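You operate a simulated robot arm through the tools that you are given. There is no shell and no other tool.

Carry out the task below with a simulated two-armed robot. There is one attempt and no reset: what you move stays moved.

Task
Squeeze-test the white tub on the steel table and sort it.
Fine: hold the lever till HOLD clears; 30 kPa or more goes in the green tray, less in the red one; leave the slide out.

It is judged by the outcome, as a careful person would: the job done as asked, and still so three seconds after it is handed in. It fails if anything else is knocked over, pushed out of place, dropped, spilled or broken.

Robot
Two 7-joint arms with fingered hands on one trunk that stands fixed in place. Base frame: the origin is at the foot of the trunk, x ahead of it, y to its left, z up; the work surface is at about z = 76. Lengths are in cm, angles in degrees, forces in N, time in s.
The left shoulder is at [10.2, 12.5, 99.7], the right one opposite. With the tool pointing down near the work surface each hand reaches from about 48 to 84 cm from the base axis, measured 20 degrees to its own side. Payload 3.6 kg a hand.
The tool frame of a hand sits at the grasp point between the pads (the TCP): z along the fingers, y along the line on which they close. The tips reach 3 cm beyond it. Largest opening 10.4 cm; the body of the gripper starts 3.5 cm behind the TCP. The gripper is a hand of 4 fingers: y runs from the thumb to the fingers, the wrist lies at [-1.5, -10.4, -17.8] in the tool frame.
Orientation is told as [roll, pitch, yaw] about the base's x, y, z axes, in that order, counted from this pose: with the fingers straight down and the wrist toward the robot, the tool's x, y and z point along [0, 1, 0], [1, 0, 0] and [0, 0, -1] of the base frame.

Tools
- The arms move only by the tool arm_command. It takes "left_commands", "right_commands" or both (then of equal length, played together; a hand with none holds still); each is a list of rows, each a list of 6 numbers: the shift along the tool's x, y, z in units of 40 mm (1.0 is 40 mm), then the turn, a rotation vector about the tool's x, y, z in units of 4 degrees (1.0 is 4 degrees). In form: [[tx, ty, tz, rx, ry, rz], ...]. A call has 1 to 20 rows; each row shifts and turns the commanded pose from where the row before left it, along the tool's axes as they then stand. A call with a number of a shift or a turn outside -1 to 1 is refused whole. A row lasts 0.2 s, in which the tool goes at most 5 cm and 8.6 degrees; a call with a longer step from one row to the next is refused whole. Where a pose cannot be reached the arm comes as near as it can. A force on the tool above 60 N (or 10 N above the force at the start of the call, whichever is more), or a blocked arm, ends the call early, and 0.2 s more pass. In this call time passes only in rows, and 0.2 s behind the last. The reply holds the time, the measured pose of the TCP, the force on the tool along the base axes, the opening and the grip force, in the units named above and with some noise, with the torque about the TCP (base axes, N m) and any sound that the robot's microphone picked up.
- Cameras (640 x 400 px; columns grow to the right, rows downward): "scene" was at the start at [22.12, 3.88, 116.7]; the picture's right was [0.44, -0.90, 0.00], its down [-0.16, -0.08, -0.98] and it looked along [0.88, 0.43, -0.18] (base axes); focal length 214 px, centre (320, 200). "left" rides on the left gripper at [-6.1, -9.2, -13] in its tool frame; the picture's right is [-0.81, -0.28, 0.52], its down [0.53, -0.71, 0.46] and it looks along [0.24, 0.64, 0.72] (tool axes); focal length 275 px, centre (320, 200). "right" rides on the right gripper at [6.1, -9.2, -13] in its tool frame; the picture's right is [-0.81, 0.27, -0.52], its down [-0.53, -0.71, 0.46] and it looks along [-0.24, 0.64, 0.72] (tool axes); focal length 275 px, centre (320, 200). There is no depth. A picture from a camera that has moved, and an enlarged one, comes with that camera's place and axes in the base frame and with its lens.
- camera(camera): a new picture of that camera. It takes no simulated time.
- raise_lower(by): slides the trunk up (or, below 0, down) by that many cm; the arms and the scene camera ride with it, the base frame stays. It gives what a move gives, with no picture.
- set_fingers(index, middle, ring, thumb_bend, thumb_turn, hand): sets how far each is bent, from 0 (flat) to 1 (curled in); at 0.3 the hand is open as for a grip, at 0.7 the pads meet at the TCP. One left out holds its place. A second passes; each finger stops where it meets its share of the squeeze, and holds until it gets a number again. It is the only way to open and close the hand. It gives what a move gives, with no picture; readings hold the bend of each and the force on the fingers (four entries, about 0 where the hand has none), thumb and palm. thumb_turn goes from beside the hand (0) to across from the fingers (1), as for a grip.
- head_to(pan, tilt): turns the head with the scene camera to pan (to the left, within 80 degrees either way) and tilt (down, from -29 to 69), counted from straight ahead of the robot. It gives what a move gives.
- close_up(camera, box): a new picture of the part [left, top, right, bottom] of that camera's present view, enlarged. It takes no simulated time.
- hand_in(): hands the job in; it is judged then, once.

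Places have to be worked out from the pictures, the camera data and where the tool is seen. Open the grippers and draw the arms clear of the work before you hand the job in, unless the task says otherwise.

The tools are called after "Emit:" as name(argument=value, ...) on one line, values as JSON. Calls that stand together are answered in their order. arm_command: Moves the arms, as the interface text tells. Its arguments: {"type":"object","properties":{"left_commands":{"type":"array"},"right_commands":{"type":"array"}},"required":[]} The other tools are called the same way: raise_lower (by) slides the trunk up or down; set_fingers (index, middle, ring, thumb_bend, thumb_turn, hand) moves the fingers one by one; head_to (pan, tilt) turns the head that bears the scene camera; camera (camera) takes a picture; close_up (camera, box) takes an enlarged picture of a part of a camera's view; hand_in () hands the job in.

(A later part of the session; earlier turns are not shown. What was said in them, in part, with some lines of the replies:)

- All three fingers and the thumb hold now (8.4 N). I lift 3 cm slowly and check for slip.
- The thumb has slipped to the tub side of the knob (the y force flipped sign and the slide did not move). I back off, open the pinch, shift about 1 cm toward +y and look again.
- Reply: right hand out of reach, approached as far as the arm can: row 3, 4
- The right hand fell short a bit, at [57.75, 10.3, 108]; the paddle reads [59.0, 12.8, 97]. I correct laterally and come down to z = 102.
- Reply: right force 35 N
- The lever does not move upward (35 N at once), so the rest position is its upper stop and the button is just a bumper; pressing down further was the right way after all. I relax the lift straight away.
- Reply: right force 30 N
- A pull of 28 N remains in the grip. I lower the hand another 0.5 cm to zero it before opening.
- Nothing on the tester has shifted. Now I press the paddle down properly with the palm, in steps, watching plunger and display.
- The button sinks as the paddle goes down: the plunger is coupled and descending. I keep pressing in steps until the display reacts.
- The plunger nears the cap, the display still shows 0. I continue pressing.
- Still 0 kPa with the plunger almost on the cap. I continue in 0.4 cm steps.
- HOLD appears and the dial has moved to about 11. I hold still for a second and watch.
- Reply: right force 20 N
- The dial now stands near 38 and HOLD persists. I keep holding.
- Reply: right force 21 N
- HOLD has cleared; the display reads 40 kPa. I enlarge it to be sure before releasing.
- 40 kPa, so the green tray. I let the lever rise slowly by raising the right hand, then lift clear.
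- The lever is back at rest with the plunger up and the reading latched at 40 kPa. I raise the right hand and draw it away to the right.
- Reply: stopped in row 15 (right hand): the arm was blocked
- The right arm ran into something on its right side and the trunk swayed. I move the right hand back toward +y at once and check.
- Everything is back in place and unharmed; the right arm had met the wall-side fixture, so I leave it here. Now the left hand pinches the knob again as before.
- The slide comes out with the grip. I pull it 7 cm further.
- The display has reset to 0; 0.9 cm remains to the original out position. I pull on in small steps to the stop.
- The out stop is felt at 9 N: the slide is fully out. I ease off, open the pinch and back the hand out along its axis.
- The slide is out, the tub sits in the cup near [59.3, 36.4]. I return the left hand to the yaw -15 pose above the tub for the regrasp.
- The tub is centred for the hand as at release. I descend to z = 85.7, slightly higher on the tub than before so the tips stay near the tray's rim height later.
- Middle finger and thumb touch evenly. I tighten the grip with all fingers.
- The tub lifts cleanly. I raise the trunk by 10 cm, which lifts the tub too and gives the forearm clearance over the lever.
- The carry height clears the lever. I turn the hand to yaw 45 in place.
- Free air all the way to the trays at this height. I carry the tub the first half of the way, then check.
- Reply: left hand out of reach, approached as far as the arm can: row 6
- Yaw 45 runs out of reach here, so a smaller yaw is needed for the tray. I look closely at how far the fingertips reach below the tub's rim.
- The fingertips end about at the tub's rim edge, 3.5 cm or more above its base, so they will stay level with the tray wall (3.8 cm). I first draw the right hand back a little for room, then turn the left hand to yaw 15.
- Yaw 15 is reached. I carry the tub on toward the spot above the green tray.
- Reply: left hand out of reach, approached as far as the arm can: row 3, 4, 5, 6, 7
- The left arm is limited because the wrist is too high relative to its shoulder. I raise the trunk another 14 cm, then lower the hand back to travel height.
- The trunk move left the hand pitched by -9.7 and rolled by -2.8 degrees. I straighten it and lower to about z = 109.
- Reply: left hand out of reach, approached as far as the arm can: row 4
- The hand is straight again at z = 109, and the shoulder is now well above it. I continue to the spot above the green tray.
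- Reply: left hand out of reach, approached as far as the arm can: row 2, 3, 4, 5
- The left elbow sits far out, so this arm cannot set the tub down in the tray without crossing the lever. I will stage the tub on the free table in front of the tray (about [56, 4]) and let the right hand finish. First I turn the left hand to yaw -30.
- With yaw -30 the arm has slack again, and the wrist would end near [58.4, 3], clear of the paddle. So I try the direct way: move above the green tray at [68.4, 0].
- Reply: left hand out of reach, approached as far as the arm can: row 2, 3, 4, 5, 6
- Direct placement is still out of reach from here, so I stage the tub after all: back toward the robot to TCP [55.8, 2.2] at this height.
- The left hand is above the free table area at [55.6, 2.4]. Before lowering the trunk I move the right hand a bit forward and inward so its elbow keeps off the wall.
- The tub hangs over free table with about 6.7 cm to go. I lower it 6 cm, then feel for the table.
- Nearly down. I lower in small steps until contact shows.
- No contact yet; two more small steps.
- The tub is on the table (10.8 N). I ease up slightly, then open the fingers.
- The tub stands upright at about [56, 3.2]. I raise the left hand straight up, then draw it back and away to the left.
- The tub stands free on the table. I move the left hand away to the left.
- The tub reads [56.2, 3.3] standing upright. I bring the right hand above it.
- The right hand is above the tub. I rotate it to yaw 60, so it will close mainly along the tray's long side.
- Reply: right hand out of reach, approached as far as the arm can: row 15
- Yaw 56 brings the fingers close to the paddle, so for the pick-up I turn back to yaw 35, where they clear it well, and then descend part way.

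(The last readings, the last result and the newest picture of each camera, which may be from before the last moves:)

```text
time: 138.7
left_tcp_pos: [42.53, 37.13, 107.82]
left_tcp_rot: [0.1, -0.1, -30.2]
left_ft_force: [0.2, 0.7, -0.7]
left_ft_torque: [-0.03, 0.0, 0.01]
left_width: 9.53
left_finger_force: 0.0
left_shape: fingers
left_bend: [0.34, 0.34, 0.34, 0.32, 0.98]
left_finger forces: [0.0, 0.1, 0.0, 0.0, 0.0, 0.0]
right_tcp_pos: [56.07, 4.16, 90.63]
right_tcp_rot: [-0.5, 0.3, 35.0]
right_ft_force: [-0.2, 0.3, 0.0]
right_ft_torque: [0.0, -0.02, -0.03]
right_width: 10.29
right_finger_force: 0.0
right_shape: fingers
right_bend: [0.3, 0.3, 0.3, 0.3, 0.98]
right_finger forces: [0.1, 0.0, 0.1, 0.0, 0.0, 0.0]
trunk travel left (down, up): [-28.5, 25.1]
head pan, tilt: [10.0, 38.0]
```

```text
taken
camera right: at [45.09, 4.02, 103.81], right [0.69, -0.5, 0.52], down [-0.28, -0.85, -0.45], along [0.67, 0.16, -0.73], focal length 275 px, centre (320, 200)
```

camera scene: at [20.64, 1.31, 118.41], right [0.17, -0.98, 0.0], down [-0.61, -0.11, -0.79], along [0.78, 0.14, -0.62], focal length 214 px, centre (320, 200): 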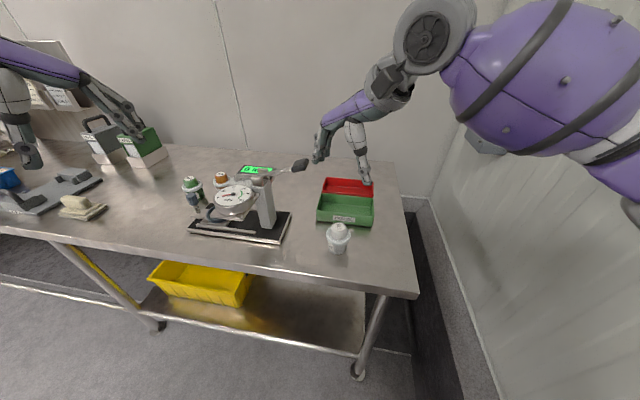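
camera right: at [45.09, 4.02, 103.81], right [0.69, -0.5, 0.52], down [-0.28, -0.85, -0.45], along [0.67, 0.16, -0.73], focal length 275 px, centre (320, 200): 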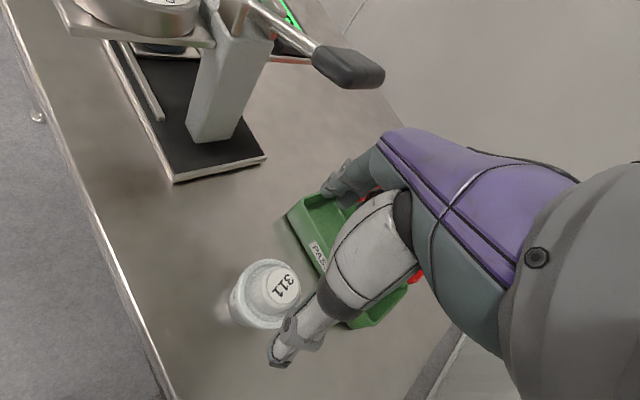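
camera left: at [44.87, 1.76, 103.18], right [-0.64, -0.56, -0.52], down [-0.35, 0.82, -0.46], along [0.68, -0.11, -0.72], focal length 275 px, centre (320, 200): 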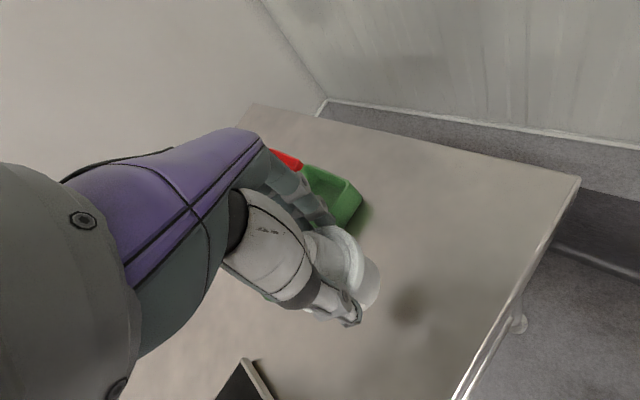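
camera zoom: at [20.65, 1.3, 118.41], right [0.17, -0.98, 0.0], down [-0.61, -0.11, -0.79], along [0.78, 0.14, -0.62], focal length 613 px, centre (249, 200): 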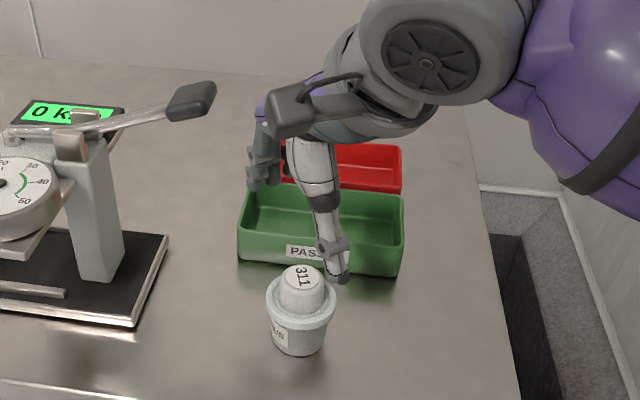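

The tub sits well placed between the right thumb and fingers. I descend to z = 83.

Emit:
arm_command(right_commands=[[0, -0.04, 0.5, 0, 0, 0], [0, 0, 0.6, 0, 0, 0], [0, 0, 0.5, 0, 0, 0], [0, 0, 0.3, 0, 0, 0]])

Emit:
set_fingers(hand="right", index=0.48, middle=0.48, ring=0.48, thumb_bend=0.46)

Emit:
close_up(camera="scene", box=[290, 170, 390, 260])

Emit:
close_up(camera="right", box=[200, 180, 400, 380])

```text
time: 139.7
left_tcp_pos: [42.46, 37.22, 107.81]
left_tcp_rot: [0.2, 0.0, -30.1]
left_ft_force: [-0.3, 0.8, 0.1]
left_ft_torque: [0.05, -0.03, 0.02]
left_width: 9.54
left_finger_force: 0.2
left_shape: fingers
left_bend: [0.34, 0.34, 0.34, 0.32, 0.98]
left_finger forces: [0.0, 0.1, 0.1, 0.0, 0.1, 0.1]
right_tcp_pos: [55.82, 3.83, 83.11]
right_tcp_rot: [-0.7, 0.3, 34.9]
right_ft_force: [-0.2, 0.1, -0.3]
right_ft_torque: [0.01, -0.02, 0.03]
right_width: 10.33
right_finger_force: 0.1
right_shape: fingers
right_bend: [0.3, 0.3, 0.3, 0.3, 0.98]
right_finger forces: [0.0, 0.0, 0.0, 0.1, 0.0, 0.0]
trunk travel left (down, up): [-28.5, 25.1]
head pan, tilt: [10.0, 38.0]
```

```text
time: 140.7
left_tcp_pos: [42.46, 37.16, 107.94]
left_tcp_rot: [0.1, -0.1, -30.1]
left_ft_force: [0.0, -0.7, -0.5]
left_ft_torque: [0.01, 0.0, -0.02]
left_width: 9.56
left_finger_force: 0.1
left_shape: fingers
left_bend: [0.34, 0.34, 0.34, 0.32, 0.98]
left_finger forces: [0.0, 0.1, 0.0, 0.0, 0.1, 0.1]
right_tcp_pos: [55.76, 3.79, 83.05]
right_tcp_rot: [-0.6, 0.2, 34.9]
right_ft_force: [-0.2, -0.7, -0.4]
right_ft_torque: [-0.01, -0.01, 0.01]
right_width: 6.1
right_finger_force: 0.0
right_shape: fingers
right_bend: [0.48, 0.48, 0.48, 0.45, 0.99]
right_finger forces: [0.1, 0.0, 0.0, 0.0, 0.3, 0.0]
trunk travel left (down, up): [-28.5, 25.1]
head pan, tilt: [10.0, 38.0]
```

```text
4.44 times, centred on (340, 215) of scene
camera zoom: at [20.64, 1.31, 118.41], right [0.17, -0.98, 0.0], down [-0.61, -0.11, -0.79], along [0.78, 0.14, -0.62], focal length 953 px, centre (231, 133)
```

zoom: 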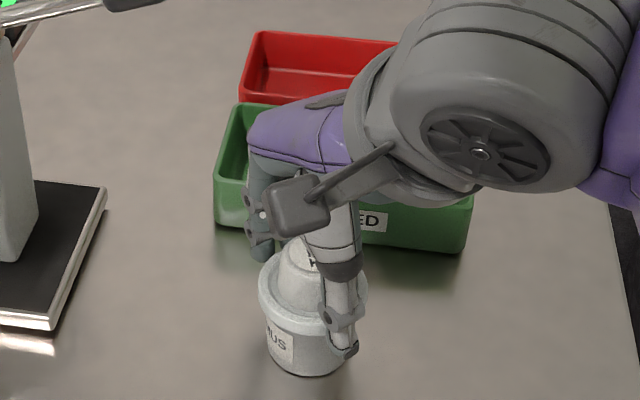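

```text
2.00 times, centred on (300, 280) of right
camera zoom: at [44.77, 3.64, 96.18], right [0.69, -0.5, 0.52], down [-0.28, -0.85, -0.45], along [0.67, 0.16, -0.73], focal length 551 px, centre (360, 40)
```

zoom: 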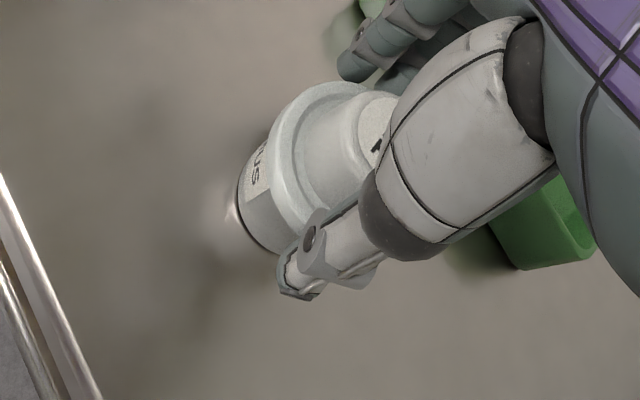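

The right thumb tip reaches lower than wanted for the tray. I open slightly, rise 0.9 cm, and then close firmly.

Emit:
set_fingers(hand="right", index=0.4, middle=0.4, ring=0.4, thumb_bend=0.38)

Emit:
arm_command(right_commands=[[0, 0, -0.12, 0, 0, 0], [0, 0, -0.1, 0, 0, 0]])

Emit:
set_fingers(hand="right", index=0.51, middle=0.51, ring=0.51, thumb_bend=0.49)

Emit:
close_up(camera="scene", box=[300, 190, 380, 260])

```text
time: 141.7
left_tcp_pos: [42.51, 37.12, 107.88]
left_tcp_rot: [0.1, -0.1, -30.1]
left_ft_force: [0.1, -0.4, 0.8]
left_ft_torque: [0.02, 0.0, 0.02]
left_width: 9.55
left_finger_force: 0.2
left_shape: fingers
left_bend: [0.34, 0.34, 0.34, 0.32, 0.98]
left_finger forces: [0.1, 0.1, 0.1, 0.1, 0.1, 0.0]
right_tcp_pos: [55.8, 3.7, 83.17]
right_tcp_rot: [-0.5, 0.3, 34.9]
right_ft_force: [0.0, -1.0, 0.1]
right_ft_torque: [-0.02, 0.02, 0.0]
right_width: 7.99
right_finger_force: 0.1
right_shape: fingers
right_bend: [0.4, 0.4, 0.4, 0.38, 0.99]
right_finger forces: [0.0, 0.0, 0.0, 0.0, 0.0, 0.1]
trunk travel left (down, up): [-28.5, 25.1]
head pan, tilt: [10.0, 38.0]
```

```text
time: 142.3
left_tcp_pos: [42.55, 37.25, 107.9]
left_tcp_rot: [0.2, -0.1, -30.0]
left_ft_force: [-0.2, 0.4, 0.8]
left_ft_torque: [0.01, 0.02, 0.02]
left_width: 9.54
left_finger_force: 0.1
left_shape: fingers
left_bend: [0.34, 0.34, 0.34, 0.32, 0.98]
left_finger forces: [0.0, 0.0, 0.0, 0.0, 0.1, 0.1]
right_tcp_pos: [55.67, 3.76, 84.11]
right_tcp_rot: [-0.5, 0.4, 35.0]
right_ft_force: [-0.4, 0.2, -0.6]
right_ft_torque: [0.01, -0.01, 0.0]
right_width: 8.0
right_finger_force: 0.0
right_shape: fingers
right_bend: [0.4, 0.4, 0.4, 0.38, 0.99]
right_finger forces: [0.1, 0.1, 0.0, 0.0, 0.1, 0.1]
trunk travel left (down, up): [-28.5, 25.1]
head pan, tilt: [10.0, 38.0]
```

```text
time: 143.3
left_tcp_pos: [42.4, 37.19, 108.05]
left_tcp_rot: [0.2, -0.1, -30.1]
left_ft_force: [0.2, -0.2, -0.1]
left_ft_torque: [0.02, 0.01, 0.01]
left_width: 9.52
left_finger_force: 0.1
left_shape: fingers
left_bend: [0.34, 0.34, 0.34, 0.32, 0.98]
left_finger forces: [0.1, 0.0, 0.0, 0.0, 0.1, 0.0]
right_tcp_pos: [55.62, 3.71, 84.04]
right_tcp_rot: [-0.6, 0.4, 34.9]
right_ft_force: [1.0, 0.0, -0.1]
right_ft_torque: [0.01, 0.0, 0.01]
right_width: 5.32
right_finger_force: 0.6
right_shape: fingers
right_bend: [0.51, 0.5, 0.51, 0.48, 1.0]
right_finger forces: [0.2, 0.4, 0.1, 0.0, 0.3, 0.0]
trunk travel left (down, up): [-28.5, 25.1]
head pan, tilt: [10.0, 38.0]
```

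```text
5.71 times, centred on (340, 225) of scene
camera zoom: at [20.65, 1.31, 118.41], right [0.17, -0.98, 0.0], down [-0.61, -0.11, -0.79], along [0.78, 0.14, -0.62], focal length 1226 px, centre (206, 57)
```

zoom: 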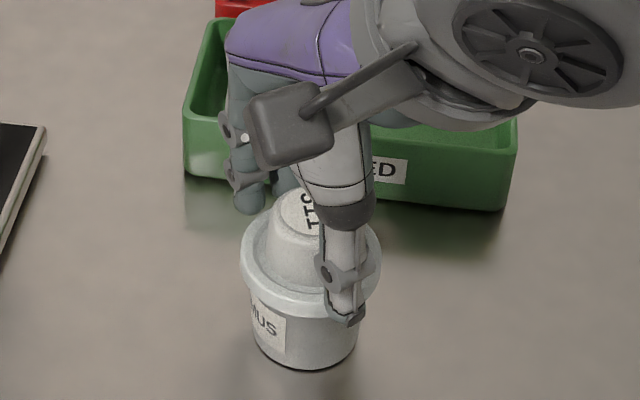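

All contacts are just starting, centred. I lower 0.3 cm for a surer hold under the rim and tighten.

Emit:
arm_command(right_commands=[[0, 0, 0.07, 0, 0, 0]])

Emit:
set_fingers(hand="right", index=0.62, middle=0.62, ring=0.62, thumb_bend=0.62)

Emit:
arm_command(right_commands=[[0, 0, -0.1, 0, 0, 0], [0, 0, -0.2, 0, 0, 0], [0, 0, -0.3, 0, 0, 0]])

Emit:
close_up(camera="scene", box=[300, 180, 380, 250])

```text
time: 143.7
left_tcp_pos: [42.45, 37.13, 107.97]
left_tcp_rot: [0.3, -0.1, -30.1]
left_ft_force: [-0.2, 0.9, 1.2]
left_ft_torque: [-0.02, -0.01, 0.01]
left_width: 9.55
left_finger_force: 0.1
left_shape: fingers
left_bend: [0.34, 0.34, 0.34, 0.32, 0.98]
left_finger forces: [0.0, 0.1, 0.1, 0.0, 0.0, 0.1]
right_tcp_pos: [55.75, 3.82, 83.93]
right_tcp_rot: [-0.6, 0.2, 35.0]
right_ft_force: [-0.3, 0.3, 3.4]
right_ft_torque: [0.0, 0.07, 0.0]
right_width: 5.37
right_finger_force: 1.6
right_shape: fingers
right_bend: [0.51, 0.5, 0.51, 0.48, 1.0]
right_finger forces: [0.3, 0.7, 0.0, 0.0, 2.2, 0.1]
trunk travel left (down, up): [-28.5, 25.1]
head pan, tilt: [10.0, 38.0]
```

```text
time: 144.7
left_tcp_pos: [42.32, 37.25, 108.08]
left_tcp_rot: [0.2, 0.0, -30.1]
left_ft_force: [-0.1, 0.5, 0.1]
left_ft_torque: [0.02, 0.02, -0.01]
left_width: 9.54
left_finger_force: 0.2
left_shape: fingers
left_bend: [0.34, 0.34, 0.34, 0.32, 0.98]
left_finger forces: [0.0, 0.1, 0.1, 0.0, 0.0, 0.1]
right_tcp_pos: [55.63, 3.84, 84.02]
right_tcp_rot: [-0.6, 0.1, 34.9]
right_ft_force: [3.0, -0.2, 18.1]
right_ft_torque: [-0.25, 0.22, 0.03]
right_width: 4.21
right_finger_force: 15.3
right_shape: fingers
right_bend: [0.57, 0.56, 0.62, 0.54, 1.0]
right_finger forces: [4.6, 5.9, 0.1, 0.0, 19.9, 0.1]
trunk travel left (down, up): [-28.5, 25.1]
head pan, tilt: [10.0, 38.0]
```

```text
time: 145.5
left_tcp_pos: [42.39, 37.13, 107.92]
left_tcp_rot: [0.2, -0.1, -30.0]
left_ft_force: [0.4, -1.1, -0.4]
left_ft_torque: [-0.02, 0.01, 0.01]
left_width: 9.53
left_finger_force: 0.1
left_shape: fingers
left_bend: [0.34, 0.34, 0.34, 0.32, 0.98]
left_finger forces: [0.1, 0.0, 0.0, 0.0, 0.1, 0.0]
right_tcp_pos: [55.67, 3.91, 86.15]
right_tcp_rot: [-0.6, 0.5, 34.9]
right_ft_force: [-0.1, 0.3, -0.8]
right_ft_torque: [0.01, -0.01, -0.02]
right_width: 2.85
right_finger_force: 2.8
right_shape: fingers
right_bend: [0.61, 0.6, 0.62, 0.58, 1.0]
right_finger forces: [0.8, 2.1, 0.0, 0.0, 2.8, 0.0]
trunk travel left (down, up): [-28.5, 25.1]
head pan, tilt: [10.0, 38.0]
```

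```text
5.71 times, centred on (340, 215) of scene
camera zoom: at [20.66, 1.31, 118.41], right [0.17, -0.98, 0.0], down [-0.61, -0.11, -0.79], along [0.78, 0.14, -0.62], focal length 1226 px, centre (206, 114)
```

zoom: 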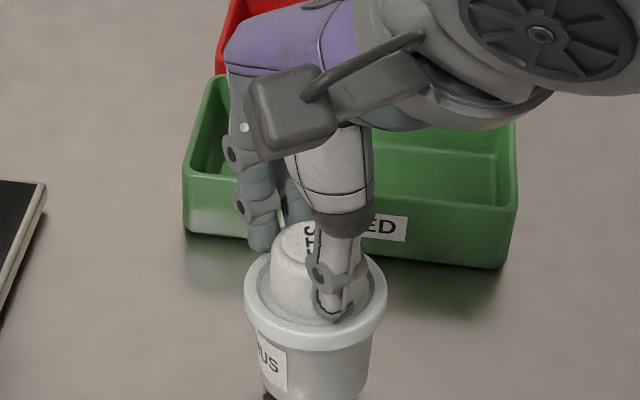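

The fingers slid up over the rim and now only hold the dome lightly; that is not secure. I lower again gently to set the tub down.

Emit:
arm_command(right_commands=[[0, 0, 0.15, 0, 0, 0], [0, 0, 0.15, 0, 0, 0], [0, 0, 0.1, 0, 0, 0]])

Emit:
close_up(camera="scene", box=[300, 190, 380, 260])

```text
time: 146.3
left_tcp_pos: [42.42, 37.14, 108.04]
left_tcp_rot: [0.2, 0.0, -30.1]
left_ft_force: [-0.2, -0.7, 0.1]
left_ft_torque: [-0.01, -0.03, -0.01]
left_width: 9.53
left_finger_force: 0.0
left_shape: fingers
left_bend: [0.34, 0.34, 0.34, 0.32, 0.98]
left_finger forces: [0.0, 0.0, 0.0, 0.0, 0.1, 0.0]
right_tcp_pos: [55.9, 3.75, 84.66]
right_tcp_rot: [-0.5, 0.2, 35.0]
right_ft_force: [-1.3, -0.2, 7.1]
right_ft_torque: [-0.07, 0.06, 0.01]
right_width: 2.87
right_finger_force: 3.7
right_shape: fingers
right_bend: [0.61, 0.6, 0.62, 0.58, 1.0]
right_finger forces: [0.7, 2.8, 0.1, 0.0, 4.5, 0.0]
trunk travel left (down, up): [-28.5, 25.1]
head pan, tilt: [10.0, 38.0]
```

```text
5.71 times, centred on (340, 225) of scene
camera zoom: at [20.58, 1.3, 118.43], right [0.17, -0.98, 0.0], down [-0.61, -0.11, -0.79], along [0.78, 0.14, -0.62], focal length 1226 px, centre (206, 57)
```

zoom: 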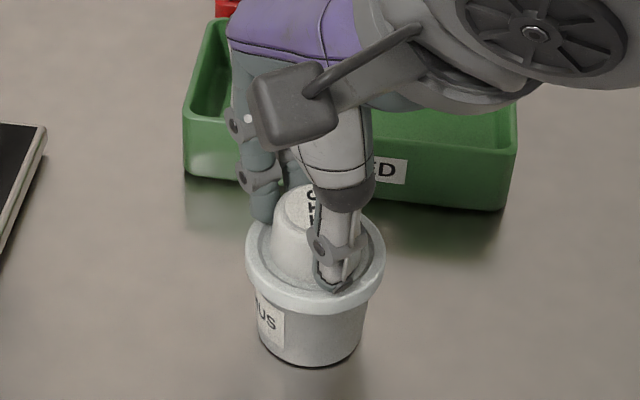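

The tub stands on the table again. The dome itself carried it well, and such a hold keeps the fingers above the tray walls; I relieve the load, tighten on the dome and test-lift 1 cm.

Emit:
arm_command(right_commands=[[0, 0, -0.03, 0, 0, 0]])

Emit:
set_fingers(hand="right", index=0.69, middle=0.68, ring=0.7, thumb_bend=0.68)

Emit:
close_up(camera="scene", box=[300, 190, 380, 260])

```text
time: 146.7
left_tcp_pos: [42.5, 37.08, 108.02]
left_tcp_rot: [0.2, 0.0, -30.1]
left_ft_force: [-0.4, 1.2, 0.2]
left_ft_torque: [0.01, 0.0, 0.0]
left_width: 9.54
left_finger_force: 0.1
left_shape: fingers
left_bend: [0.34, 0.34, 0.34, 0.32, 0.98]
left_finger forces: [0.0, 0.0, 0.0, 0.0, 0.0, 0.0]
right_tcp_pos: [55.87, 3.9, 84.6]
right_tcp_rot: [-0.7, 0.4, 34.9]
right_ft_force: [0.7, -0.9, 4.5]
right_ft_torque: [-0.05, -0.01, 0.04]
right_width: 2.88
right_finger_force: 4.0
right_shape: fingers
right_bend: [0.61, 0.6, 0.62, 0.58, 1.0]
right_finger forces: [0.8, 2.8, 0.1, 0.0, 3.8, 0.0]
trunk travel left (down, up): [-28.5, 25.1]
head pan, tilt: [10.0, 38.0]
```

```text
time: 147.7
left_tcp_pos: [42.44, 37.17, 107.97]
left_tcp_rot: [0.2, 0.1, -30.1]
left_ft_force: [0.2, 0.7, 0.7]
left_ft_torque: [0.03, 0.02, 0.0]
left_width: 9.53
left_finger_force: 0.0
left_shape: fingers
left_bend: [0.34, 0.34, 0.34, 0.32, 0.98]
left_finger forces: [0.0, 0.0, 0.0, 0.1, 0.0, 0.0]
right_tcp_pos: [55.77, 3.83, 84.69]
right_tcp_rot: [-0.6, 0.4, 34.9]
right_ft_force: [-1.1, 0.5, 3.6]
right_ft_torque: [-0.04, -0.03, 0.03]
right_width: 2.68
right_finger_force: 9.5
right_shape: fingers
right_bend: [0.63, 0.62, 0.7, 0.58, 1.0]
right_finger forces: [3.5, 6.1, 0.3, 0.0, 9.4, 0.0]
trunk travel left (down, up): [-28.5, 25.1]
head pan, tilt: [10.0, 38.0]
```

```text
5.71 times, centred on (340, 225) of scene
camera zoom: at [20.63, 1.31, 118.41], right [0.17, -0.98, 0.0], down [-0.61, -0.11, -0.79], along [0.78, 0.14, -0.62], focal length 1226 px, centre (206, 57)
```

zoom: 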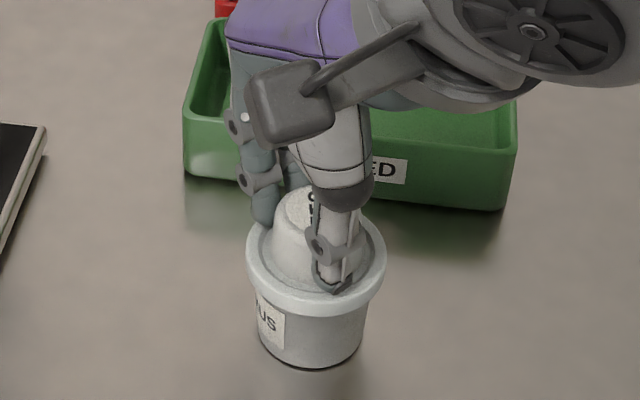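

A firm 9.5 N hold on the dome, tub still upright. I lift 1.2 cm slowly and look.

Emit:
arm_command(right_commands=[[0, 0, -0.07, 0, 0, 0], [0, 0, -0.1, 0, 0, 0], [0, 0, -0.13, 0, 0, 0]])

Emit:
arm_command(right_commands=[[0, 0, 0, 0, 0, 0], [0, 0, 0, 0, 0, 0], [0, 0, 0, 0, 0, 0], [0, 0, 0, 0, 0, 0]])

Emit:
close_up(camera="scene", box=[300, 190, 380, 260])

Emit:
close_up(camera="right", box=[200, 180, 400, 380])

```text
time: 148.5
left_tcp_pos: [42.53, 37.27, 107.89]
left_tcp_rot: [0.3, -0.1, -30.1]
left_ft_force: [-0.1, 0.8, 0.6]
left_ft_torque: [0.0, -0.01, -0.01]
left_width: 9.55
left_finger_force: 0.1
left_shape: fingers
left_bend: [0.34, 0.34, 0.34, 0.32, 0.98]
left_finger forces: [0.0, 0.0, 0.0, 0.0, 0.0, 0.1]
right_tcp_pos: [55.99, 3.7, 85.93]
right_tcp_rot: [-0.5, 0.2, 35.0]
right_ft_force: [0.0, 0.3, -1.2]
right_ft_torque: [-0.03, 0.0, -0.02]
right_width: 2.68
right_finger_force: 9.1
right_shape: fingers
right_bend: [0.63, 0.62, 0.7, 0.58, 1.0]
right_finger forces: [3.4, 5.4, 0.3, 0.0, 9.3, 0.0]
trunk travel left (down, up): [-28.5, 25.1]
head pan, tilt: [10.0, 38.0]
```

```text
time: 149.5
left_tcp_pos: [42.64, 37.29, 107.92]
left_tcp_rot: [0.2, 0.0, -30.1]
left_ft_force: [0.6, 0.9, 0.0]
left_ft_torque: [0.01, 0.01, 0.0]
left_width: 9.51
left_finger_force: 0.0
left_shape: fingers
left_bend: [0.34, 0.34, 0.34, 0.32, 0.98]
left_finger forces: [0.1, 0.0, 0.1, 0.0, 0.0, 0.1]
right_tcp_pos: [55.93, 3.74, 86.08]
right_tcp_rot: [-0.6, 0.3, 34.9]
right_ft_force: [-0.1, -0.2, -2.0]
right_ft_torque: [-0.02, -0.02, -0.01]
right_width: 2.67
right_finger_force: 9.2
right_shape: fingers
right_bend: [0.63, 0.62, 0.7, 0.58, 1.0]
right_finger forces: [3.6, 5.5, 0.3, 0.0, 9.0, 0.0]
trunk travel left (down, up): [-28.5, 25.1]
head pan, tilt: [10.0, 38.0]
```

```text
5.71 times, centred on (340, 225) of scene
camera zoom: at [20.65, 1.31, 118.41], right [0.17, -0.98, 0.0], down [-0.61, -0.11, -0.79], along [0.78, 0.14, -0.62], focal length 1226 px, centre (206, 57)
```

zoom: 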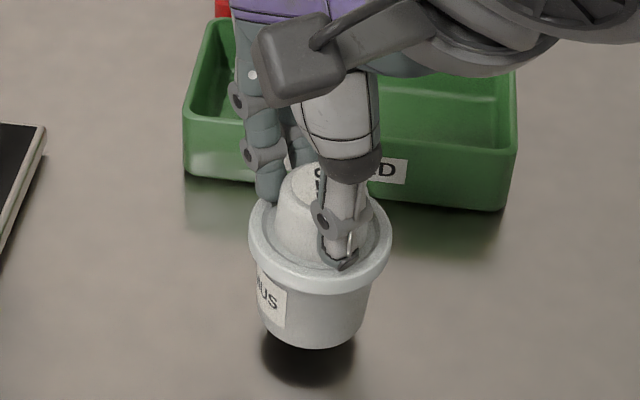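

```text
2.00 times, centred on (300, 280) of right
camera zoom: at [44.9, 3.56, 99.05], right [0.69, -0.5, 0.52], down [-0.28, -0.85, -0.45], along [0.67, 0.16, -0.73], focal length 551 px, centre (360, 40)
```

zoom: 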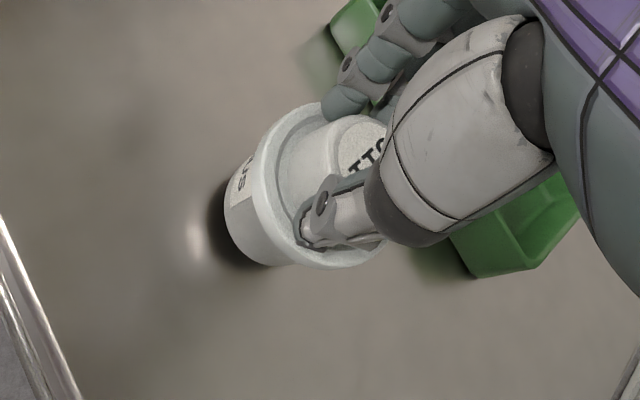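

The tub hangs firmly and upright. I lift it to about z = 92 while shifting 1.8 cm away from the paddle.

Emit:
arm_command(right_commands=[[0, 0, -0.2, 0, 0, 0], [0, 0, -0.3, 0, 0, 0], [-0.09, -0.065, -0.3, 0, 0, 0], [-0.09, -0.065, -0.3, 0, 0, 0], [-0.09, -0.065, -0.3, 0, 0, 0], [-0.1, -0.065, -0.15, 0, 0, 0]])

Emit:
camera(camera="scene")

Emit:
camera(camera="right")

```text
time: 150.9
left_tcp_pos: [42.52, 37.12, 108.02]
left_tcp_rot: [0.2, -0.1, -30.1]
left_ft_force: [-0.5, -0.6, 0.2]
left_ft_torque: [0.01, -0.01, 0.03]
left_width: 9.55
left_finger_force: 0.1
left_shape: fingers
left_bend: [0.34, 0.34, 0.34, 0.32, 0.98]
left_finger forces: [0.1, 0.0, 0.0, 0.0, 0.0, 0.1]
right_tcp_pos: [55.94, 2.05, 92.26]
right_tcp_rot: [-0.6, 0.3, 34.9]
right_ft_force: [0.8, -0.1, -1.4]
right_ft_torque: [0.0, -0.03, 0.02]
right_width: 2.63
right_finger_force: 9.8
right_shape: fingers
right_bend: [0.63, 0.62, 0.7, 0.58, 1.0]
right_finger forces: [3.6, 5.4, 0.3, 0.0, 9.2, 0.0]
trunk travel left (down, up): [-28.5, 25.1]
head pan, tilt: [10.0, 38.0]
```

```text
taken
camera scene: at [20.65, 1.31, 118.41], right [0.17, -0.98, 0.0], down [-0.61, -0.11, -0.79], along [0.78, 0.14, -0.62], focal length 214 px, centre (320, 200)
```

scene: 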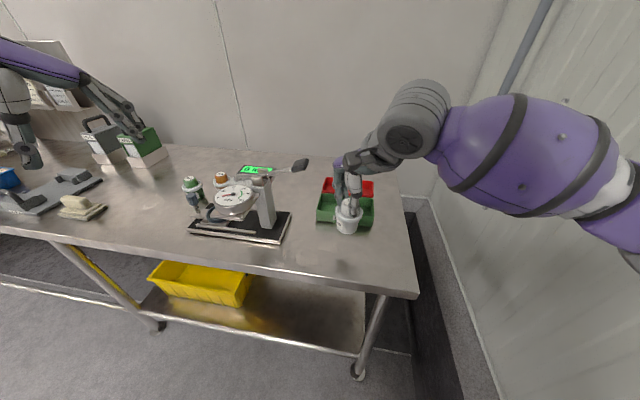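

```text
taken
camera right: at [44.85, 1.96, 105.22], right [0.69, -0.5, 0.52], down [-0.28, -0.85, -0.45], along [0.67, 0.16, -0.73], focal length 275 px, centre (320, 200)
```

right: 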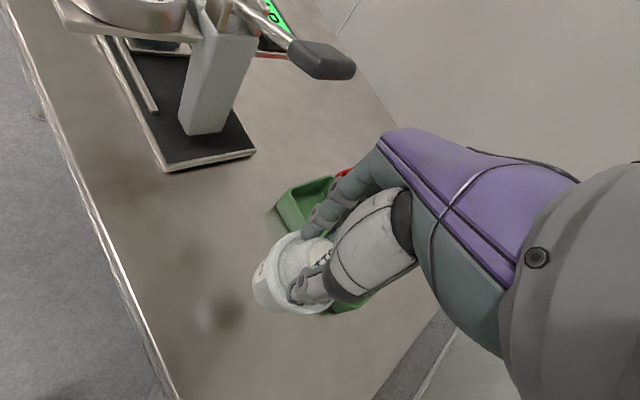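

The way to the tray is free. I carry the tub 12.4 cm forward over the green tray.

Emit:
arm_command(right_commands=[[-0.15, 0.22, 0, 0, 0, 0], [-0.3, 0.44, 0, 0, 0, 0], [-0.36, 0.53, 0, 0, 0, 0], [-0.36, 0.53, 0, 0, 0, 0], [-0.3, 0.44, 0, 0, 0, 0], [-0.18, 0.27, 0, 0, 0, 0], [-0.09, 0.14, 0, 0, 0, 0]])

Emit:
close_up(camera="scene", box=[290, 140, 400, 250])

Emit:
camera(camera="right")

```text
time: 152.5
left_tcp_pos: [42.53, 37.17, 108.06]
left_tcp_rot: [0.2, -0.1, -30.1]
left_ft_force: [-0.1, -0.2, -0.4]
left_ft_torque: [0.01, 0.01, 0.02]
left_width: 9.52
left_finger_force: 0.1
left_shape: fingers
left_bend: [0.34, 0.34, 0.34, 0.32, 0.98]
left_finger forces: [0.1, 0.0, 0.1, 0.0, 0.1, 0.0]
right_tcp_pos: [68.12, 2.29, 92.08]
right_tcp_rot: [-0.7, 0.3, 34.9]
right_ft_force: [0.3, 0.3, -1.6]
right_ft_torque: [0.01, -0.02, 0.01]
right_width: 2.66
right_finger_force: 9.1
right_shape: fingers
right_bend: [0.63, 0.62, 0.7, 0.58, 1.0]
right_finger forces: [3.5, 5.4, 0.4, 0.0, 9.0, 0.1]
trunk travel left (down, up): [-28.5, 25.1]
head pan, tilt: [10.0, 38.0]
```

```text
3.64 times, centred on (345, 195) of scene
camera zoom: at [20.66, 1.31, 118.41], right [0.17, -0.98, 0.0], down [-0.61, -0.11, -0.79], along [0.78, 0.14, -0.62], focal length 780 px, centre (229, 218)
```

zoom: 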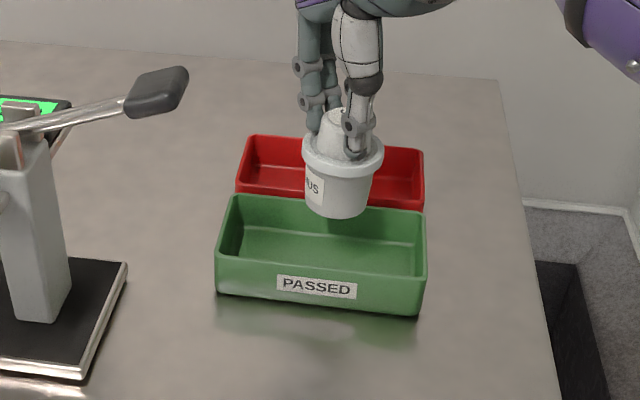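

```text
taken
camera right: at [57.22, 2.21, 105.12], right [0.69, -0.5, 0.52], down [-0.28, -0.85, -0.45], along [0.67, 0.16, -0.73], focal length 275 px, centre (320, 200)
```

right: 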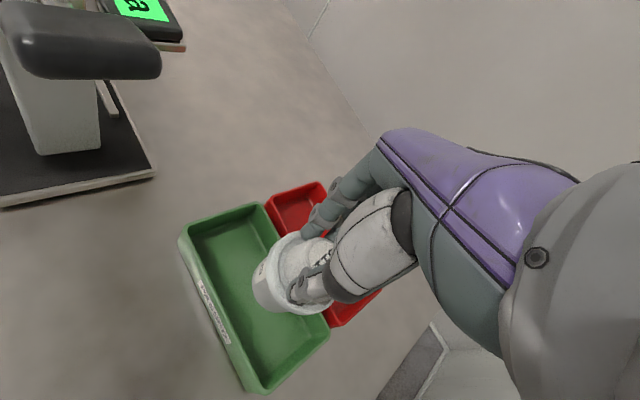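

The tub is over the middle of the green tray (about [68.7, 1.4]). I lower it 6 cm, then in small steps to the floor.

Emit:
arm_command(right_commands=[[0, 0, 0.25, 0, 0, 0], [0, 0, 0.4, 0, 0, 0], [0, 0, 0.4, 0, 0, 0], [0, 0, 0.3, 0, 0, 0], [0, 0, 0.12, 0, 0, 0]])

Emit:
close_up(camera="scene", box=[290, 150, 400, 250])

Emit:
arm_command(right_commands=[[0, 0, 0.08, 0, 0, 0]])

Emit:
arm_command(right_commands=[[0, 0, 0.08, 0, 0, 0]])

```text
time: 153.7
left_tcp_pos: [42.41, 37.12, 107.88]
left_tcp_rot: [0.1, -0.1, -30.1]
left_ft_force: [0.5, -0.5, -0.5]
left_ft_torque: [-0.01, 0.0, -0.04]
left_width: 9.52
left_finger_force: 0.0
left_shape: fingers
left_bend: [0.34, 0.34, 0.34, 0.32, 0.98]
left_finger forces: [0.0, 0.0, 0.0, 0.1, 0.1, 0.0]
right_tcp_pos: [68.22, 2.34, 86.3]
right_tcp_rot: [-0.6, 0.3, 35.0]
right_ft_force: [0.0, 0.0, -0.9]
right_ft_torque: [0.01, 0.0, -0.01]
right_width: 2.66
right_finger_force: 9.0
right_shape: fingers
right_bend: [0.63, 0.62, 0.7, 0.58, 1.0]
right_finger forces: [3.5, 5.4, 0.5, 0.0, 9.0, 0.1]
trunk travel left (down, up): [-28.5, 25.1]
head pan, tilt: [10.0, 38.0]
```

```text
4.00 times, centred on (345, 200) of scene
camera zoom: at [20.66, 1.31, 118.41], right [0.17, -0.98, 0.0], down [-0.61, -0.11, -0.79], along [0.78, 0.14, -0.62], focal length 858 px, centre (220, 200)
```

zoom: 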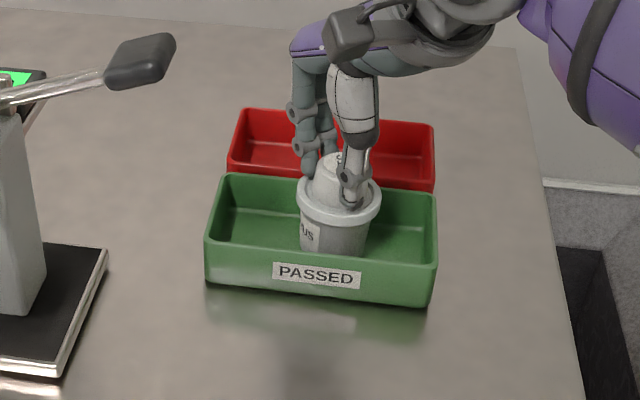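

```text
time: 154.1
left_tcp_pos: [42.5, 37.3, 107.94]
left_tcp_rot: [0.1, -0.2, -30.0]
left_ft_force: [0.3, 0.2, 0.4]
left_ft_torque: [0.0, 0.01, 0.03]
left_width: 9.52
left_finger_force: 0.0
left_shape: fingers
left_bend: [0.34, 0.34, 0.34, 0.32, 0.98]
left_finger forces: [0.1, 0.0, 0.0, 0.1, 0.0, 0.0]
right_tcp_pos: [68.27, 2.21, 85.94]
right_tcp_rot: [-0.6, 0.3, 34.9]
right_ft_force: [-1.2, 0.7, -0.7]
right_ft_torque: [-0.03, -0.01, -0.01]
right_width: 2.68
right_finger_force: 9.0
right_shape: fingers
right_bend: [0.63, 0.62, 0.7, 0.58, 1.0]
right_finger forces: [3.5, 5.4, 0.4, 0.0, 9.0, 0.0]
trunk travel left (down, up): [-28.5, 25.1]
head pan, tilt: [10.0, 38.0]
```

```text
time: 154.5
left_tcp_pos: [42.57, 37.25, 107.98]
left_tcp_rot: [0.2, 0.0, -30.2]
left_ft_force: [-0.2, -0.2, 0.7]
left_ft_torque: [0.0, 0.04, 0.03]
left_width: 9.56
left_finger_force: 0.1
left_shape: fingers
left_bend: [0.34, 0.34, 0.34, 0.32, 0.98]
left_finger forces: [0.0, 0.0, 0.1, 0.0, 0.1, 0.1]
right_tcp_pos: [68.2, 2.29, 85.78]
right_tcp_rot: [-0.6, 0.3, 34.8]
right_ft_force: [-0.7, -0.5, -1.5]
right_ft_torque: [0.03, 0.01, 0.04]
right_width: 2.64
right_finger_force: 8.8
right_shape: fingers
right_bend: [0.63, 0.62, 0.7, 0.58, 1.0]
right_finger forces: [3.5, 5.5, 0.4, 0.1, 9.0, 0.0]
trunk travel left (down, up): [-28.5, 25.1]
head pan, tilt: [10.0, 38.0]
```

The tub is going down cleanly inside the tray. I continue in 0.2–0.3 cm steps to contact.

Emit:
arm_command(right_commands=[[0, 0, 0.07, 0, 0, 0]])

Emit:
arm_command(right_commands=[[0, 0, 0.06, 0, 0, 0]])

Emit:
arm_command(right_commands=[[0, 0, 0.05, 0, 0, 0]])

```text
time: 154.9
left_tcp_pos: [42.45, 37.14, 107.94]
left_tcp_rot: [0.2, -0.1, -30.1]
left_ft_force: [-0.6, 0.7, -0.4]
left_ft_torque: [-0.01, 0.02, 0.01]
left_width: 9.53
left_finger_force: 0.1
left_shape: fingers
left_bend: [0.34, 0.34, 0.34, 0.32, 0.98]
left_finger forces: [0.0, 0.0, 0.0, 0.0, 0.0, 0.1]
right_tcp_pos: [68.18, 2.32, 85.43]
right_tcp_rot: [-0.5, 0.3, 35.1]
right_ft_force: [0.0, -0.3, 0.3]
right_ft_torque: [0.02, -0.01, 0.01]
right_width: 2.66
right_finger_force: 9.1
right_shape: fingers
right_bend: [0.63, 0.62, 0.7, 0.58, 1.0]
right_finger forces: [3.7, 5.4, 0.3, 0.0, 9.1, 0.0]
trunk travel left (down, up): [-28.5, 25.1]
head pan, tilt: [10.0, 38.0]
```

```text
time: 155.3
left_tcp_pos: [42.39, 37.24, 107.98]
left_tcp_rot: [0.2, -0.2, -30.1]
left_ft_force: [0.2, 0.5, 0.2]
left_ft_torque: [0.0, -0.01, 0.0]
left_width: 9.53
left_finger_force: 0.1
left_shape: fingers
left_bend: [0.34, 0.34, 0.34, 0.32, 0.98]
left_finger forces: [0.0, 0.0, 0.0, 0.0, 0.1, 0.1]
right_tcp_pos: [68.21, 2.28, 85.17]
right_tcp_rot: [-0.5, 0.2, 35.1]
right_ft_force: [0.0, 0.6, 5.7]
right_ft_torque: [-0.03, 0.02, 0.0]
right_width: 2.64
right_finger_force: 10.0
right_shape: fingers
right_bend: [0.63, 0.62, 0.7, 0.58, 1.0]
right_finger forces: [4.0, 6.2, 0.3, 0.0, 9.9, 0.0]
trunk travel left (down, up): [-28.5, 25.1]
head pan, tilt: [10.0, 38.0]
```

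```text
time: 155.7
left_tcp_pos: [42.39, 37.17, 107.89]
left_tcp_rot: [0.2, 0.0, -30.1]
left_ft_force: [-0.9, -0.2, -0.1]
left_ft_torque: [0.03, 0.0, 0.02]
left_width: 9.55
left_finger_force: 0.2
left_shape: fingers
left_bend: [0.34, 0.34, 0.34, 0.32, 0.98]
left_finger forces: [0.0, 0.0, 0.0, 0.0, 0.0, 0.0]
right_tcp_pos: [68.06, 2.35, 85.16]
right_tcp_rot: [-0.7, 0.0, 35.0]
right_ft_force: [0.9, 1.3, 13.5]
right_ft_torque: [-0.04, -0.01, 0.0]
right_width: 2.63
right_finger_force: 11.8
right_shape: fingers
right_bend: [0.64, 0.62, 0.7, 0.59, 1.0]
right_finger forces: [4.4, 7.3, 0.4, 0.0, 10.5, 0.1]
trunk travel left (down, up): [-28.5, 25.1]
head pan, tilt: [10.0, 38.0]
```

Contact with the tray floor (13 N). I ease up a little and open just enough to free the dome.

Emit:
arm_command(right_commands=[[0, 0, -0.06, 0, 0, 0]])

Emit:
set_fingers(hand="right", index=0.55, middle=0.55, ring=0.55, thumb_bend=0.52)

Emit:
close_up(camera="scene", box=[300, 160, 390, 240])

```text
time: 156.1
left_tcp_pos: [42.47, 37.21, 108.03]
left_tcp_rot: [0.2, -0.1, -30.2]
left_ft_force: [0.5, 0.6, -1.2]
left_ft_torque: [0.01, 0.02, -0.02]
left_width: 9.56
left_finger_force: 0.0
left_shape: fingers
left_bend: [0.34, 0.34, 0.34, 0.32, 0.98]
left_finger forces: [0.0, 0.0, 0.0, 0.1, 0.0, 0.1]
right_tcp_pos: [68.17, 2.24, 85.18]
right_tcp_rot: [-0.6, 0.3, 35.0]
right_ft_force: [2.9, 1.7, 10.2]
right_ft_torque: [-0.02, -0.14, 0.02]
right_width: 2.6
right_finger_force: 11.0
right_shape: fingers
right_bend: [0.64, 0.62, 0.7, 0.59, 1.0]
right_finger forces: [4.7, 7.7, 0.5, 0.0, 9.7, 0.0]
trunk travel left (down, up): [-28.5, 25.1]
head pan, tilt: [10.0, 38.0]
```

```text
time: 157.1
left_tcp_pos: [42.53, 37.23, 107.96]
left_tcp_rot: [0.1, -0.1, -30.2]
left_ft_force: [1.0, 0.4, 0.1]
left_ft_torque: [0.0, 0.01, -0.01]
left_width: 9.54
left_finger_force: 0.1
left_shape: fingers
left_bend: [0.34, 0.34, 0.34, 0.32, 0.98]
left_finger forces: [0.1, 0.0, 0.1, 0.0, 0.0, 0.1]
right_tcp_pos: [68.1, 2.16, 85.22]
right_tcp_rot: [-0.6, 0.4, 34.9]
right_ft_force: [-0.6, -0.2, 0.9]
right_ft_torque: [0.0, -0.02, -0.02]
right_width: 4.23
right_finger_force: 0.7
right_shape: fingers
right_bend: [0.55, 0.56, 0.55, 0.52, 1.0]
right_finger forces: [0.1, 1.3, 0.1, 0.1, 0.1, 0.1]
trunk travel left (down, up): [-28.5, 25.1]
head pan, tilt: [10.0, 38.0]
```

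```text
5.00 times, centred on (345, 200) of scene
camera zoom: at [20.63, 1.31, 118.41], right [0.17, -0.98, 0.0], down [-0.61, -0.11, -0.79], along [0.78, 0.14, -0.62], focal length 1072 px, centre (195, 200)
```

zoom: 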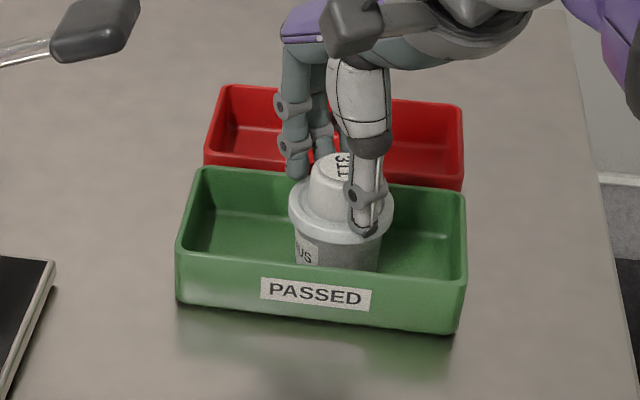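

The tub stands in the tray; the middle finger still touches lightly. I open a touch more and rise slowly.

Emit:
set_fingers(hand="right", index=0.5, middle=0.49, ring=0.5, thumb_bend=0.5)

Emit:
arm_command(right_commands=[[0, 0, -0.1, 0, 0, 0], [0, 0, -0.15, 0, 0, 0], [0, 0, -0.2, 0, 0, 0]])

Emit:
close_up(camera="scene", box=[300, 160, 390, 240])

```text
time: 158.1
left_tcp_pos: [42.44, 37.05, 107.97]
left_tcp_rot: [0.2, -0.1, -30.0]
left_ft_force: [-0.3, 1.2, 0.1]
left_ft_torque: [-0.04, -0.01, -0.02]
left_width: 9.54
left_finger_force: 0.0
left_shape: fingers
left_bend: [0.34, 0.34, 0.34, 0.32, 0.98]
left_finger forces: [0.1, 0.1, 0.0, 0.1, 0.0, 0.0]
right_tcp_pos: [68.19, 2.2, 85.1]
right_tcp_rot: [-0.5, 0.4, 34.8]
right_ft_force: [-0.2, 0.8, -0.4]
right_ft_torque: [-0.01, 0.0, 0.0]
right_width: 5.16
right_finger_force: 0.0
right_shape: fingers
right_bend: [0.5, 0.49, 0.5, 0.5, 1.0]
right_finger forces: [0.0, 0.0, 0.0, 0.0, 0.0, 0.0]
trunk travel left (down, up): [-28.5, 25.1]
head pan, tilt: [10.0, 38.0]
```

```text
time: 158.9
left_tcp_pos: [42.41, 37.11, 107.92]
left_tcp_rot: [0.2, -0.1, -30.1]
left_ft_force: [-0.3, -0.1, -0.4]
left_ft_torque: [-0.01, 0.01, 0.04]
left_width: 9.54
left_finger_force: 0.1
left_shape: fingers
left_bend: [0.34, 0.34, 0.34, 0.32, 0.98]
left_finger forces: [0.0, 0.0, 0.0, 0.0, 0.0, 0.0]
right_tcp_pos: [68.12, 2.15, 86.88]
right_tcp_rot: [-0.6, 0.3, 35.1]
right_ft_force: [-0.4, 0.3, -0.3]
right_ft_torque: [-0.01, 0.03, -0.01]
right_width: 5.15
right_finger_force: 0.1
right_shape: fingers
right_bend: [0.5, 0.49, 0.5, 0.5, 1.0]
right_finger forces: [0.1, 0.0, 0.0, 0.1, 0.0, 0.0]
trunk travel left (down, up): [-28.5, 25.1]
head pan, tilt: [10.0, 38.0]
```

```text
5.00 times, centred on (345, 200) of scene
camera zoom: at [20.64, 1.31, 118.41], right [0.17, -0.98, 0.0], down [-0.61, -0.11, -0.79], along [0.78, 0.14, -0.62], focal length 1072 px, centre (195, 200)
```

zoom: 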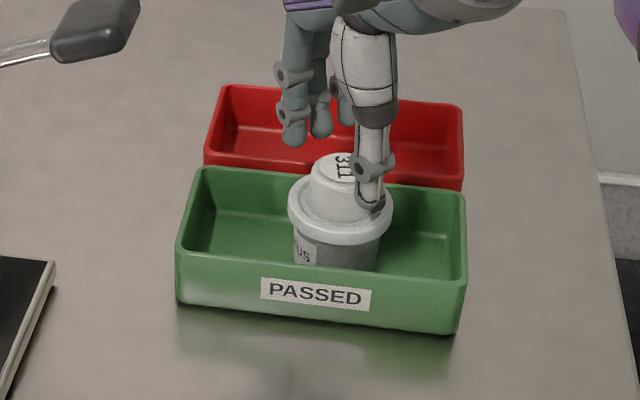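

The hand is free and the tub stands upright. I raise the right hand well clear, and draw it back.

Emit:
arm_command(right_commands=[[0, 0, -0.4, 0, 0, 0], [0, 0, -0.7, 0, 0, 0], [0, 0, -0.8, 0, 0, 0], [0, 0, -0.8, 0, 0, 0], [0, 0, -0.8, 0, 0, 0], [0, 0, -0.5, 0, 0, 0], [0, -0.4, -0.2, 0, 0, 0.6], [0, -0.6, -0.2, 0, 0, 0.9], [0, -0.6, 0, 0, 0, 0.9], [0, -0.6, 0, 0, 0, 0.9], [0, -0.6, 0, 0, 0, 0.9], [0, -0.4, 0, 0, 0, 0.9]])

Emit:
set_fingers(hand="right", index=0.3, middle=0.3, ring=0.3, thumb_bend=0.3)

Emit:
camera(camera="scene")

Emit:
camera(camera="right")

```text
time: 161.5
left_tcp_pos: [42.51, 37.27, 107.93]
left_tcp_rot: [0.2, -0.1, -30.1]
left_ft_force: [0.1, -0.5, -0.1]
left_ft_torque: [-0.04, 0.0, -0.02]
left_width: 9.53
left_finger_force: 0.1
left_shape: fingers
left_bend: [0.34, 0.34, 0.34, 0.32, 0.98]
left_finger forces: [0.1, 0.0, 0.0, 0.1, 0.0, 0.0]
right_tcp_pos: [56.67, -3.4, 104.4]
right_tcp_rot: [-0.5, 0.1, 14.5]
right_ft_force: [0.4, -0.2, 0.2]
right_ft_torque: [-0.02, 0.03, -0.01]
right_width: 5.14
right_finger_force: 0.1
right_shape: fingers
right_bend: [0.5, 0.49, 0.5, 0.5, 1.0]
right_finger forces: [0.0, 0.0, 0.0, 0.1, 0.0, 0.1]
trunk travel left (down, up): [-28.5, 25.1]
head pan, tilt: [10.0, 38.0]
```

```text
time: 162.5
left_tcp_pos: [42.56, 37.26, 108.03]
left_tcp_rot: [0.2, 0.0, -30.0]
left_ft_force: [-0.6, -0.1, 0.4]
left_ft_torque: [0.0, 0.04, 0.01]
left_width: 9.52
left_finger_force: 0.1
left_shape: fingers
left_bend: [0.34, 0.34, 0.34, 0.32, 0.98]
left_finger forces: [0.1, 0.0, 0.0, 0.1, 0.0, 0.0]
right_tcp_pos: [56.69, -3.32, 104.52]
right_tcp_rot: [-0.5, 0.1, 14.4]
right_ft_force: [0.1, 0.0, -0.6]
right_ft_torque: [0.02, 0.03, 0.0]
right_width: 10.28
right_finger_force: 0.1
right_shape: fingers
right_bend: [0.3, 0.3, 0.3, 0.3, 0.98]
right_finger forces: [0.0, 0.0, 0.0, 0.0, 0.0, 0.0]
trunk travel left (down, up): [-28.5, 25.1]
head pan, tilt: [10.0, 38.0]
```

```text
taken
camera scene: at [20.65, 1.31, 118.41], right [0.17, -0.98, 0.0], down [-0.61, -0.11, -0.79], along [0.78, 0.14, -0.62], focal length 214 px, centre (320, 200)
```

scene: 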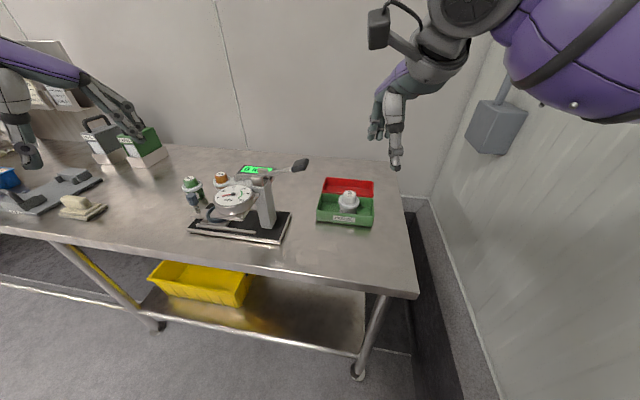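

```text
taken
camera right: at [46.38, 0.44, 117.44], right [0.47, -0.71, 0.53], down [-0.56, -0.7, -0.45], along [0.69, -0.08, -0.72], focal length 275 px, centre (320, 200)
```

right: 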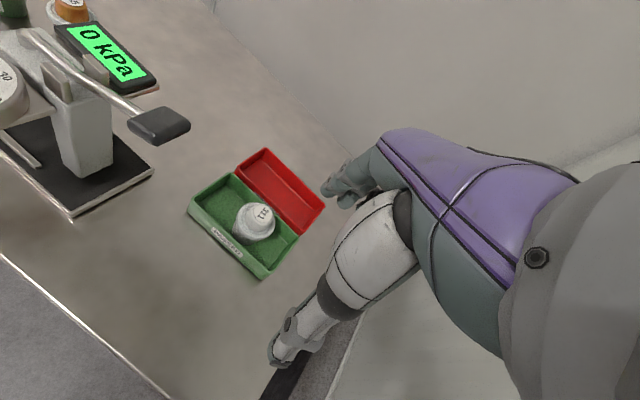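

The tub stands in the green tray, both hands are open. I draw the right hand further back and check the tester and slide from the scene and left cameras.

Emit:
arm_command(right_commands=[[0.1, -0.5, -0.3, 0, 0, 0.6], [0.1, -0.7, -0.4, 0, 0, 0.8], [0.1, -0.5, -0.3, 0, 0, 0.8]])

Emit:
close_up(camera="scene", box=[160, 140, 400, 270])

Emit:
camera(camera="left")

Emit:
close_up(camera="scene", box=[170, 150, 300, 250])

```text
time: 163.3
left_tcp_pos: [42.41, 37.24, 107.85]
left_tcp_rot: [0.2, 0.0, -30.1]
left_ft_force: [-0.1, -0.1, 0.3]
left_ft_torque: [0.04, -0.04, 0.01]
left_width: 9.54
left_finger_force: 0.0
left_shape: fingers
left_bend: [0.34, 0.34, 0.34, 0.32, 0.98]
left_finger forces: [0.1, 0.0, 0.1, 0.0, 0.0, 0.0]
right_tcp_pos: [49.72, -3.92, 108.41]
right_tcp_rot: [-0.5, 0.0, 5.6]
right_ft_force: [0.5, 0.3, -0.3]
right_ft_torque: [-0.03, -0.02, 0.0]
right_width: 10.29
right_finger_force: 0.0
right_shape: fingers
right_bend: [0.3, 0.3, 0.3, 0.3, 0.98]
right_finger forces: [0.1, 0.0, 0.1, 0.1, 0.1, 0.0]
trunk travel left (down, up): [-28.5, 25.1]
head pan, tilt: [10.0, 38.0]
```

```text
2.67 times, centred on (280, 205) of scene
camera zoom: at [20.62, 1.32, 118.42], right [0.17, -0.98, 0.0], down [-0.61, -0.11, -0.79], along [0.78, 0.14, -0.62], focal length 572 px, centre (427, 187)
```

zoom: 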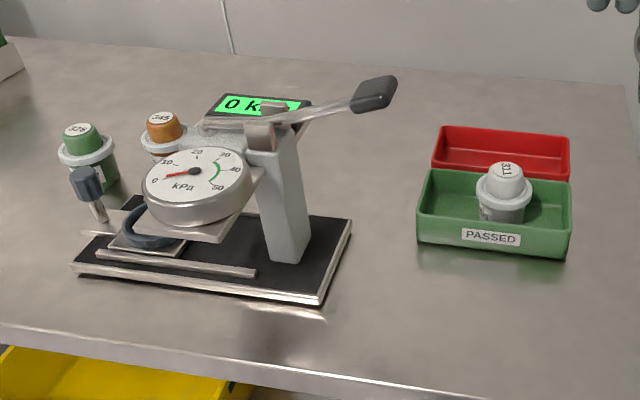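

```text
taken
camera left: at [31.52, 36.59, 120.98], right [-0.64, -0.56, -0.52], down [-0.35, 0.82, -0.46], along [0.68, -0.11, -0.72], focal length 275 px, centre (320, 200)
```

left: 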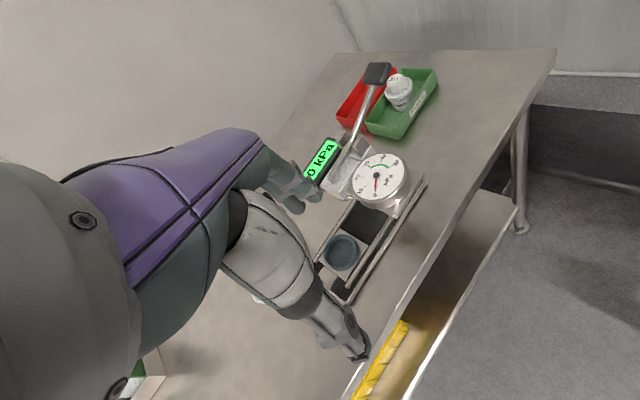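

```text
4.00 times, centred on (235, 200) of scene
camera zoom: at [20.62, 1.32, 118.42], right [0.17, -0.98, 0.0], down [-0.61, -0.11, -0.79], along [0.78, 0.14, -0.62], focal length 858 px, centre (660, 200)
```

zoom: 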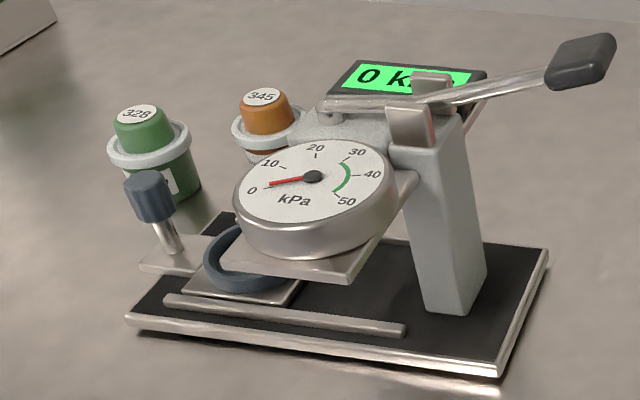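

The white tub stands upright in the green PASSED tray (40 kPa). The slide is out, the lever is at rest, the other tubs and trays are in place, and both hands are open and clear. I hand the job in.

Emit:
hand_in()

```text
The job is handed in.
```

The white tub (311) read 40 kPa, which is over your 30 kPa limit, so it went in the green tray. I held the lever until HOLD cleared and confirmed the reading on the enlarged display.

- **End state:** The slide is out and the lever is back at rest. The other two tubs are where they were, and both hands are open and clear of the work.
- **Extra set-down:** The left arm couldn't reach over the tray. I set the tub on the table in front of it, and the right hand put it in.
- **Lever tried the wrong way:** I first pulled the paddle up, with about 35 N, before finding that pressing down drives the plunger. Nothing on the tester moved.
- **Contact at the right:** While I was drawing the right arm back, something on its right side (probably the wall fixture) blocked it, and the trunk swayed. The pictures afterwards showed nothing disturbed.
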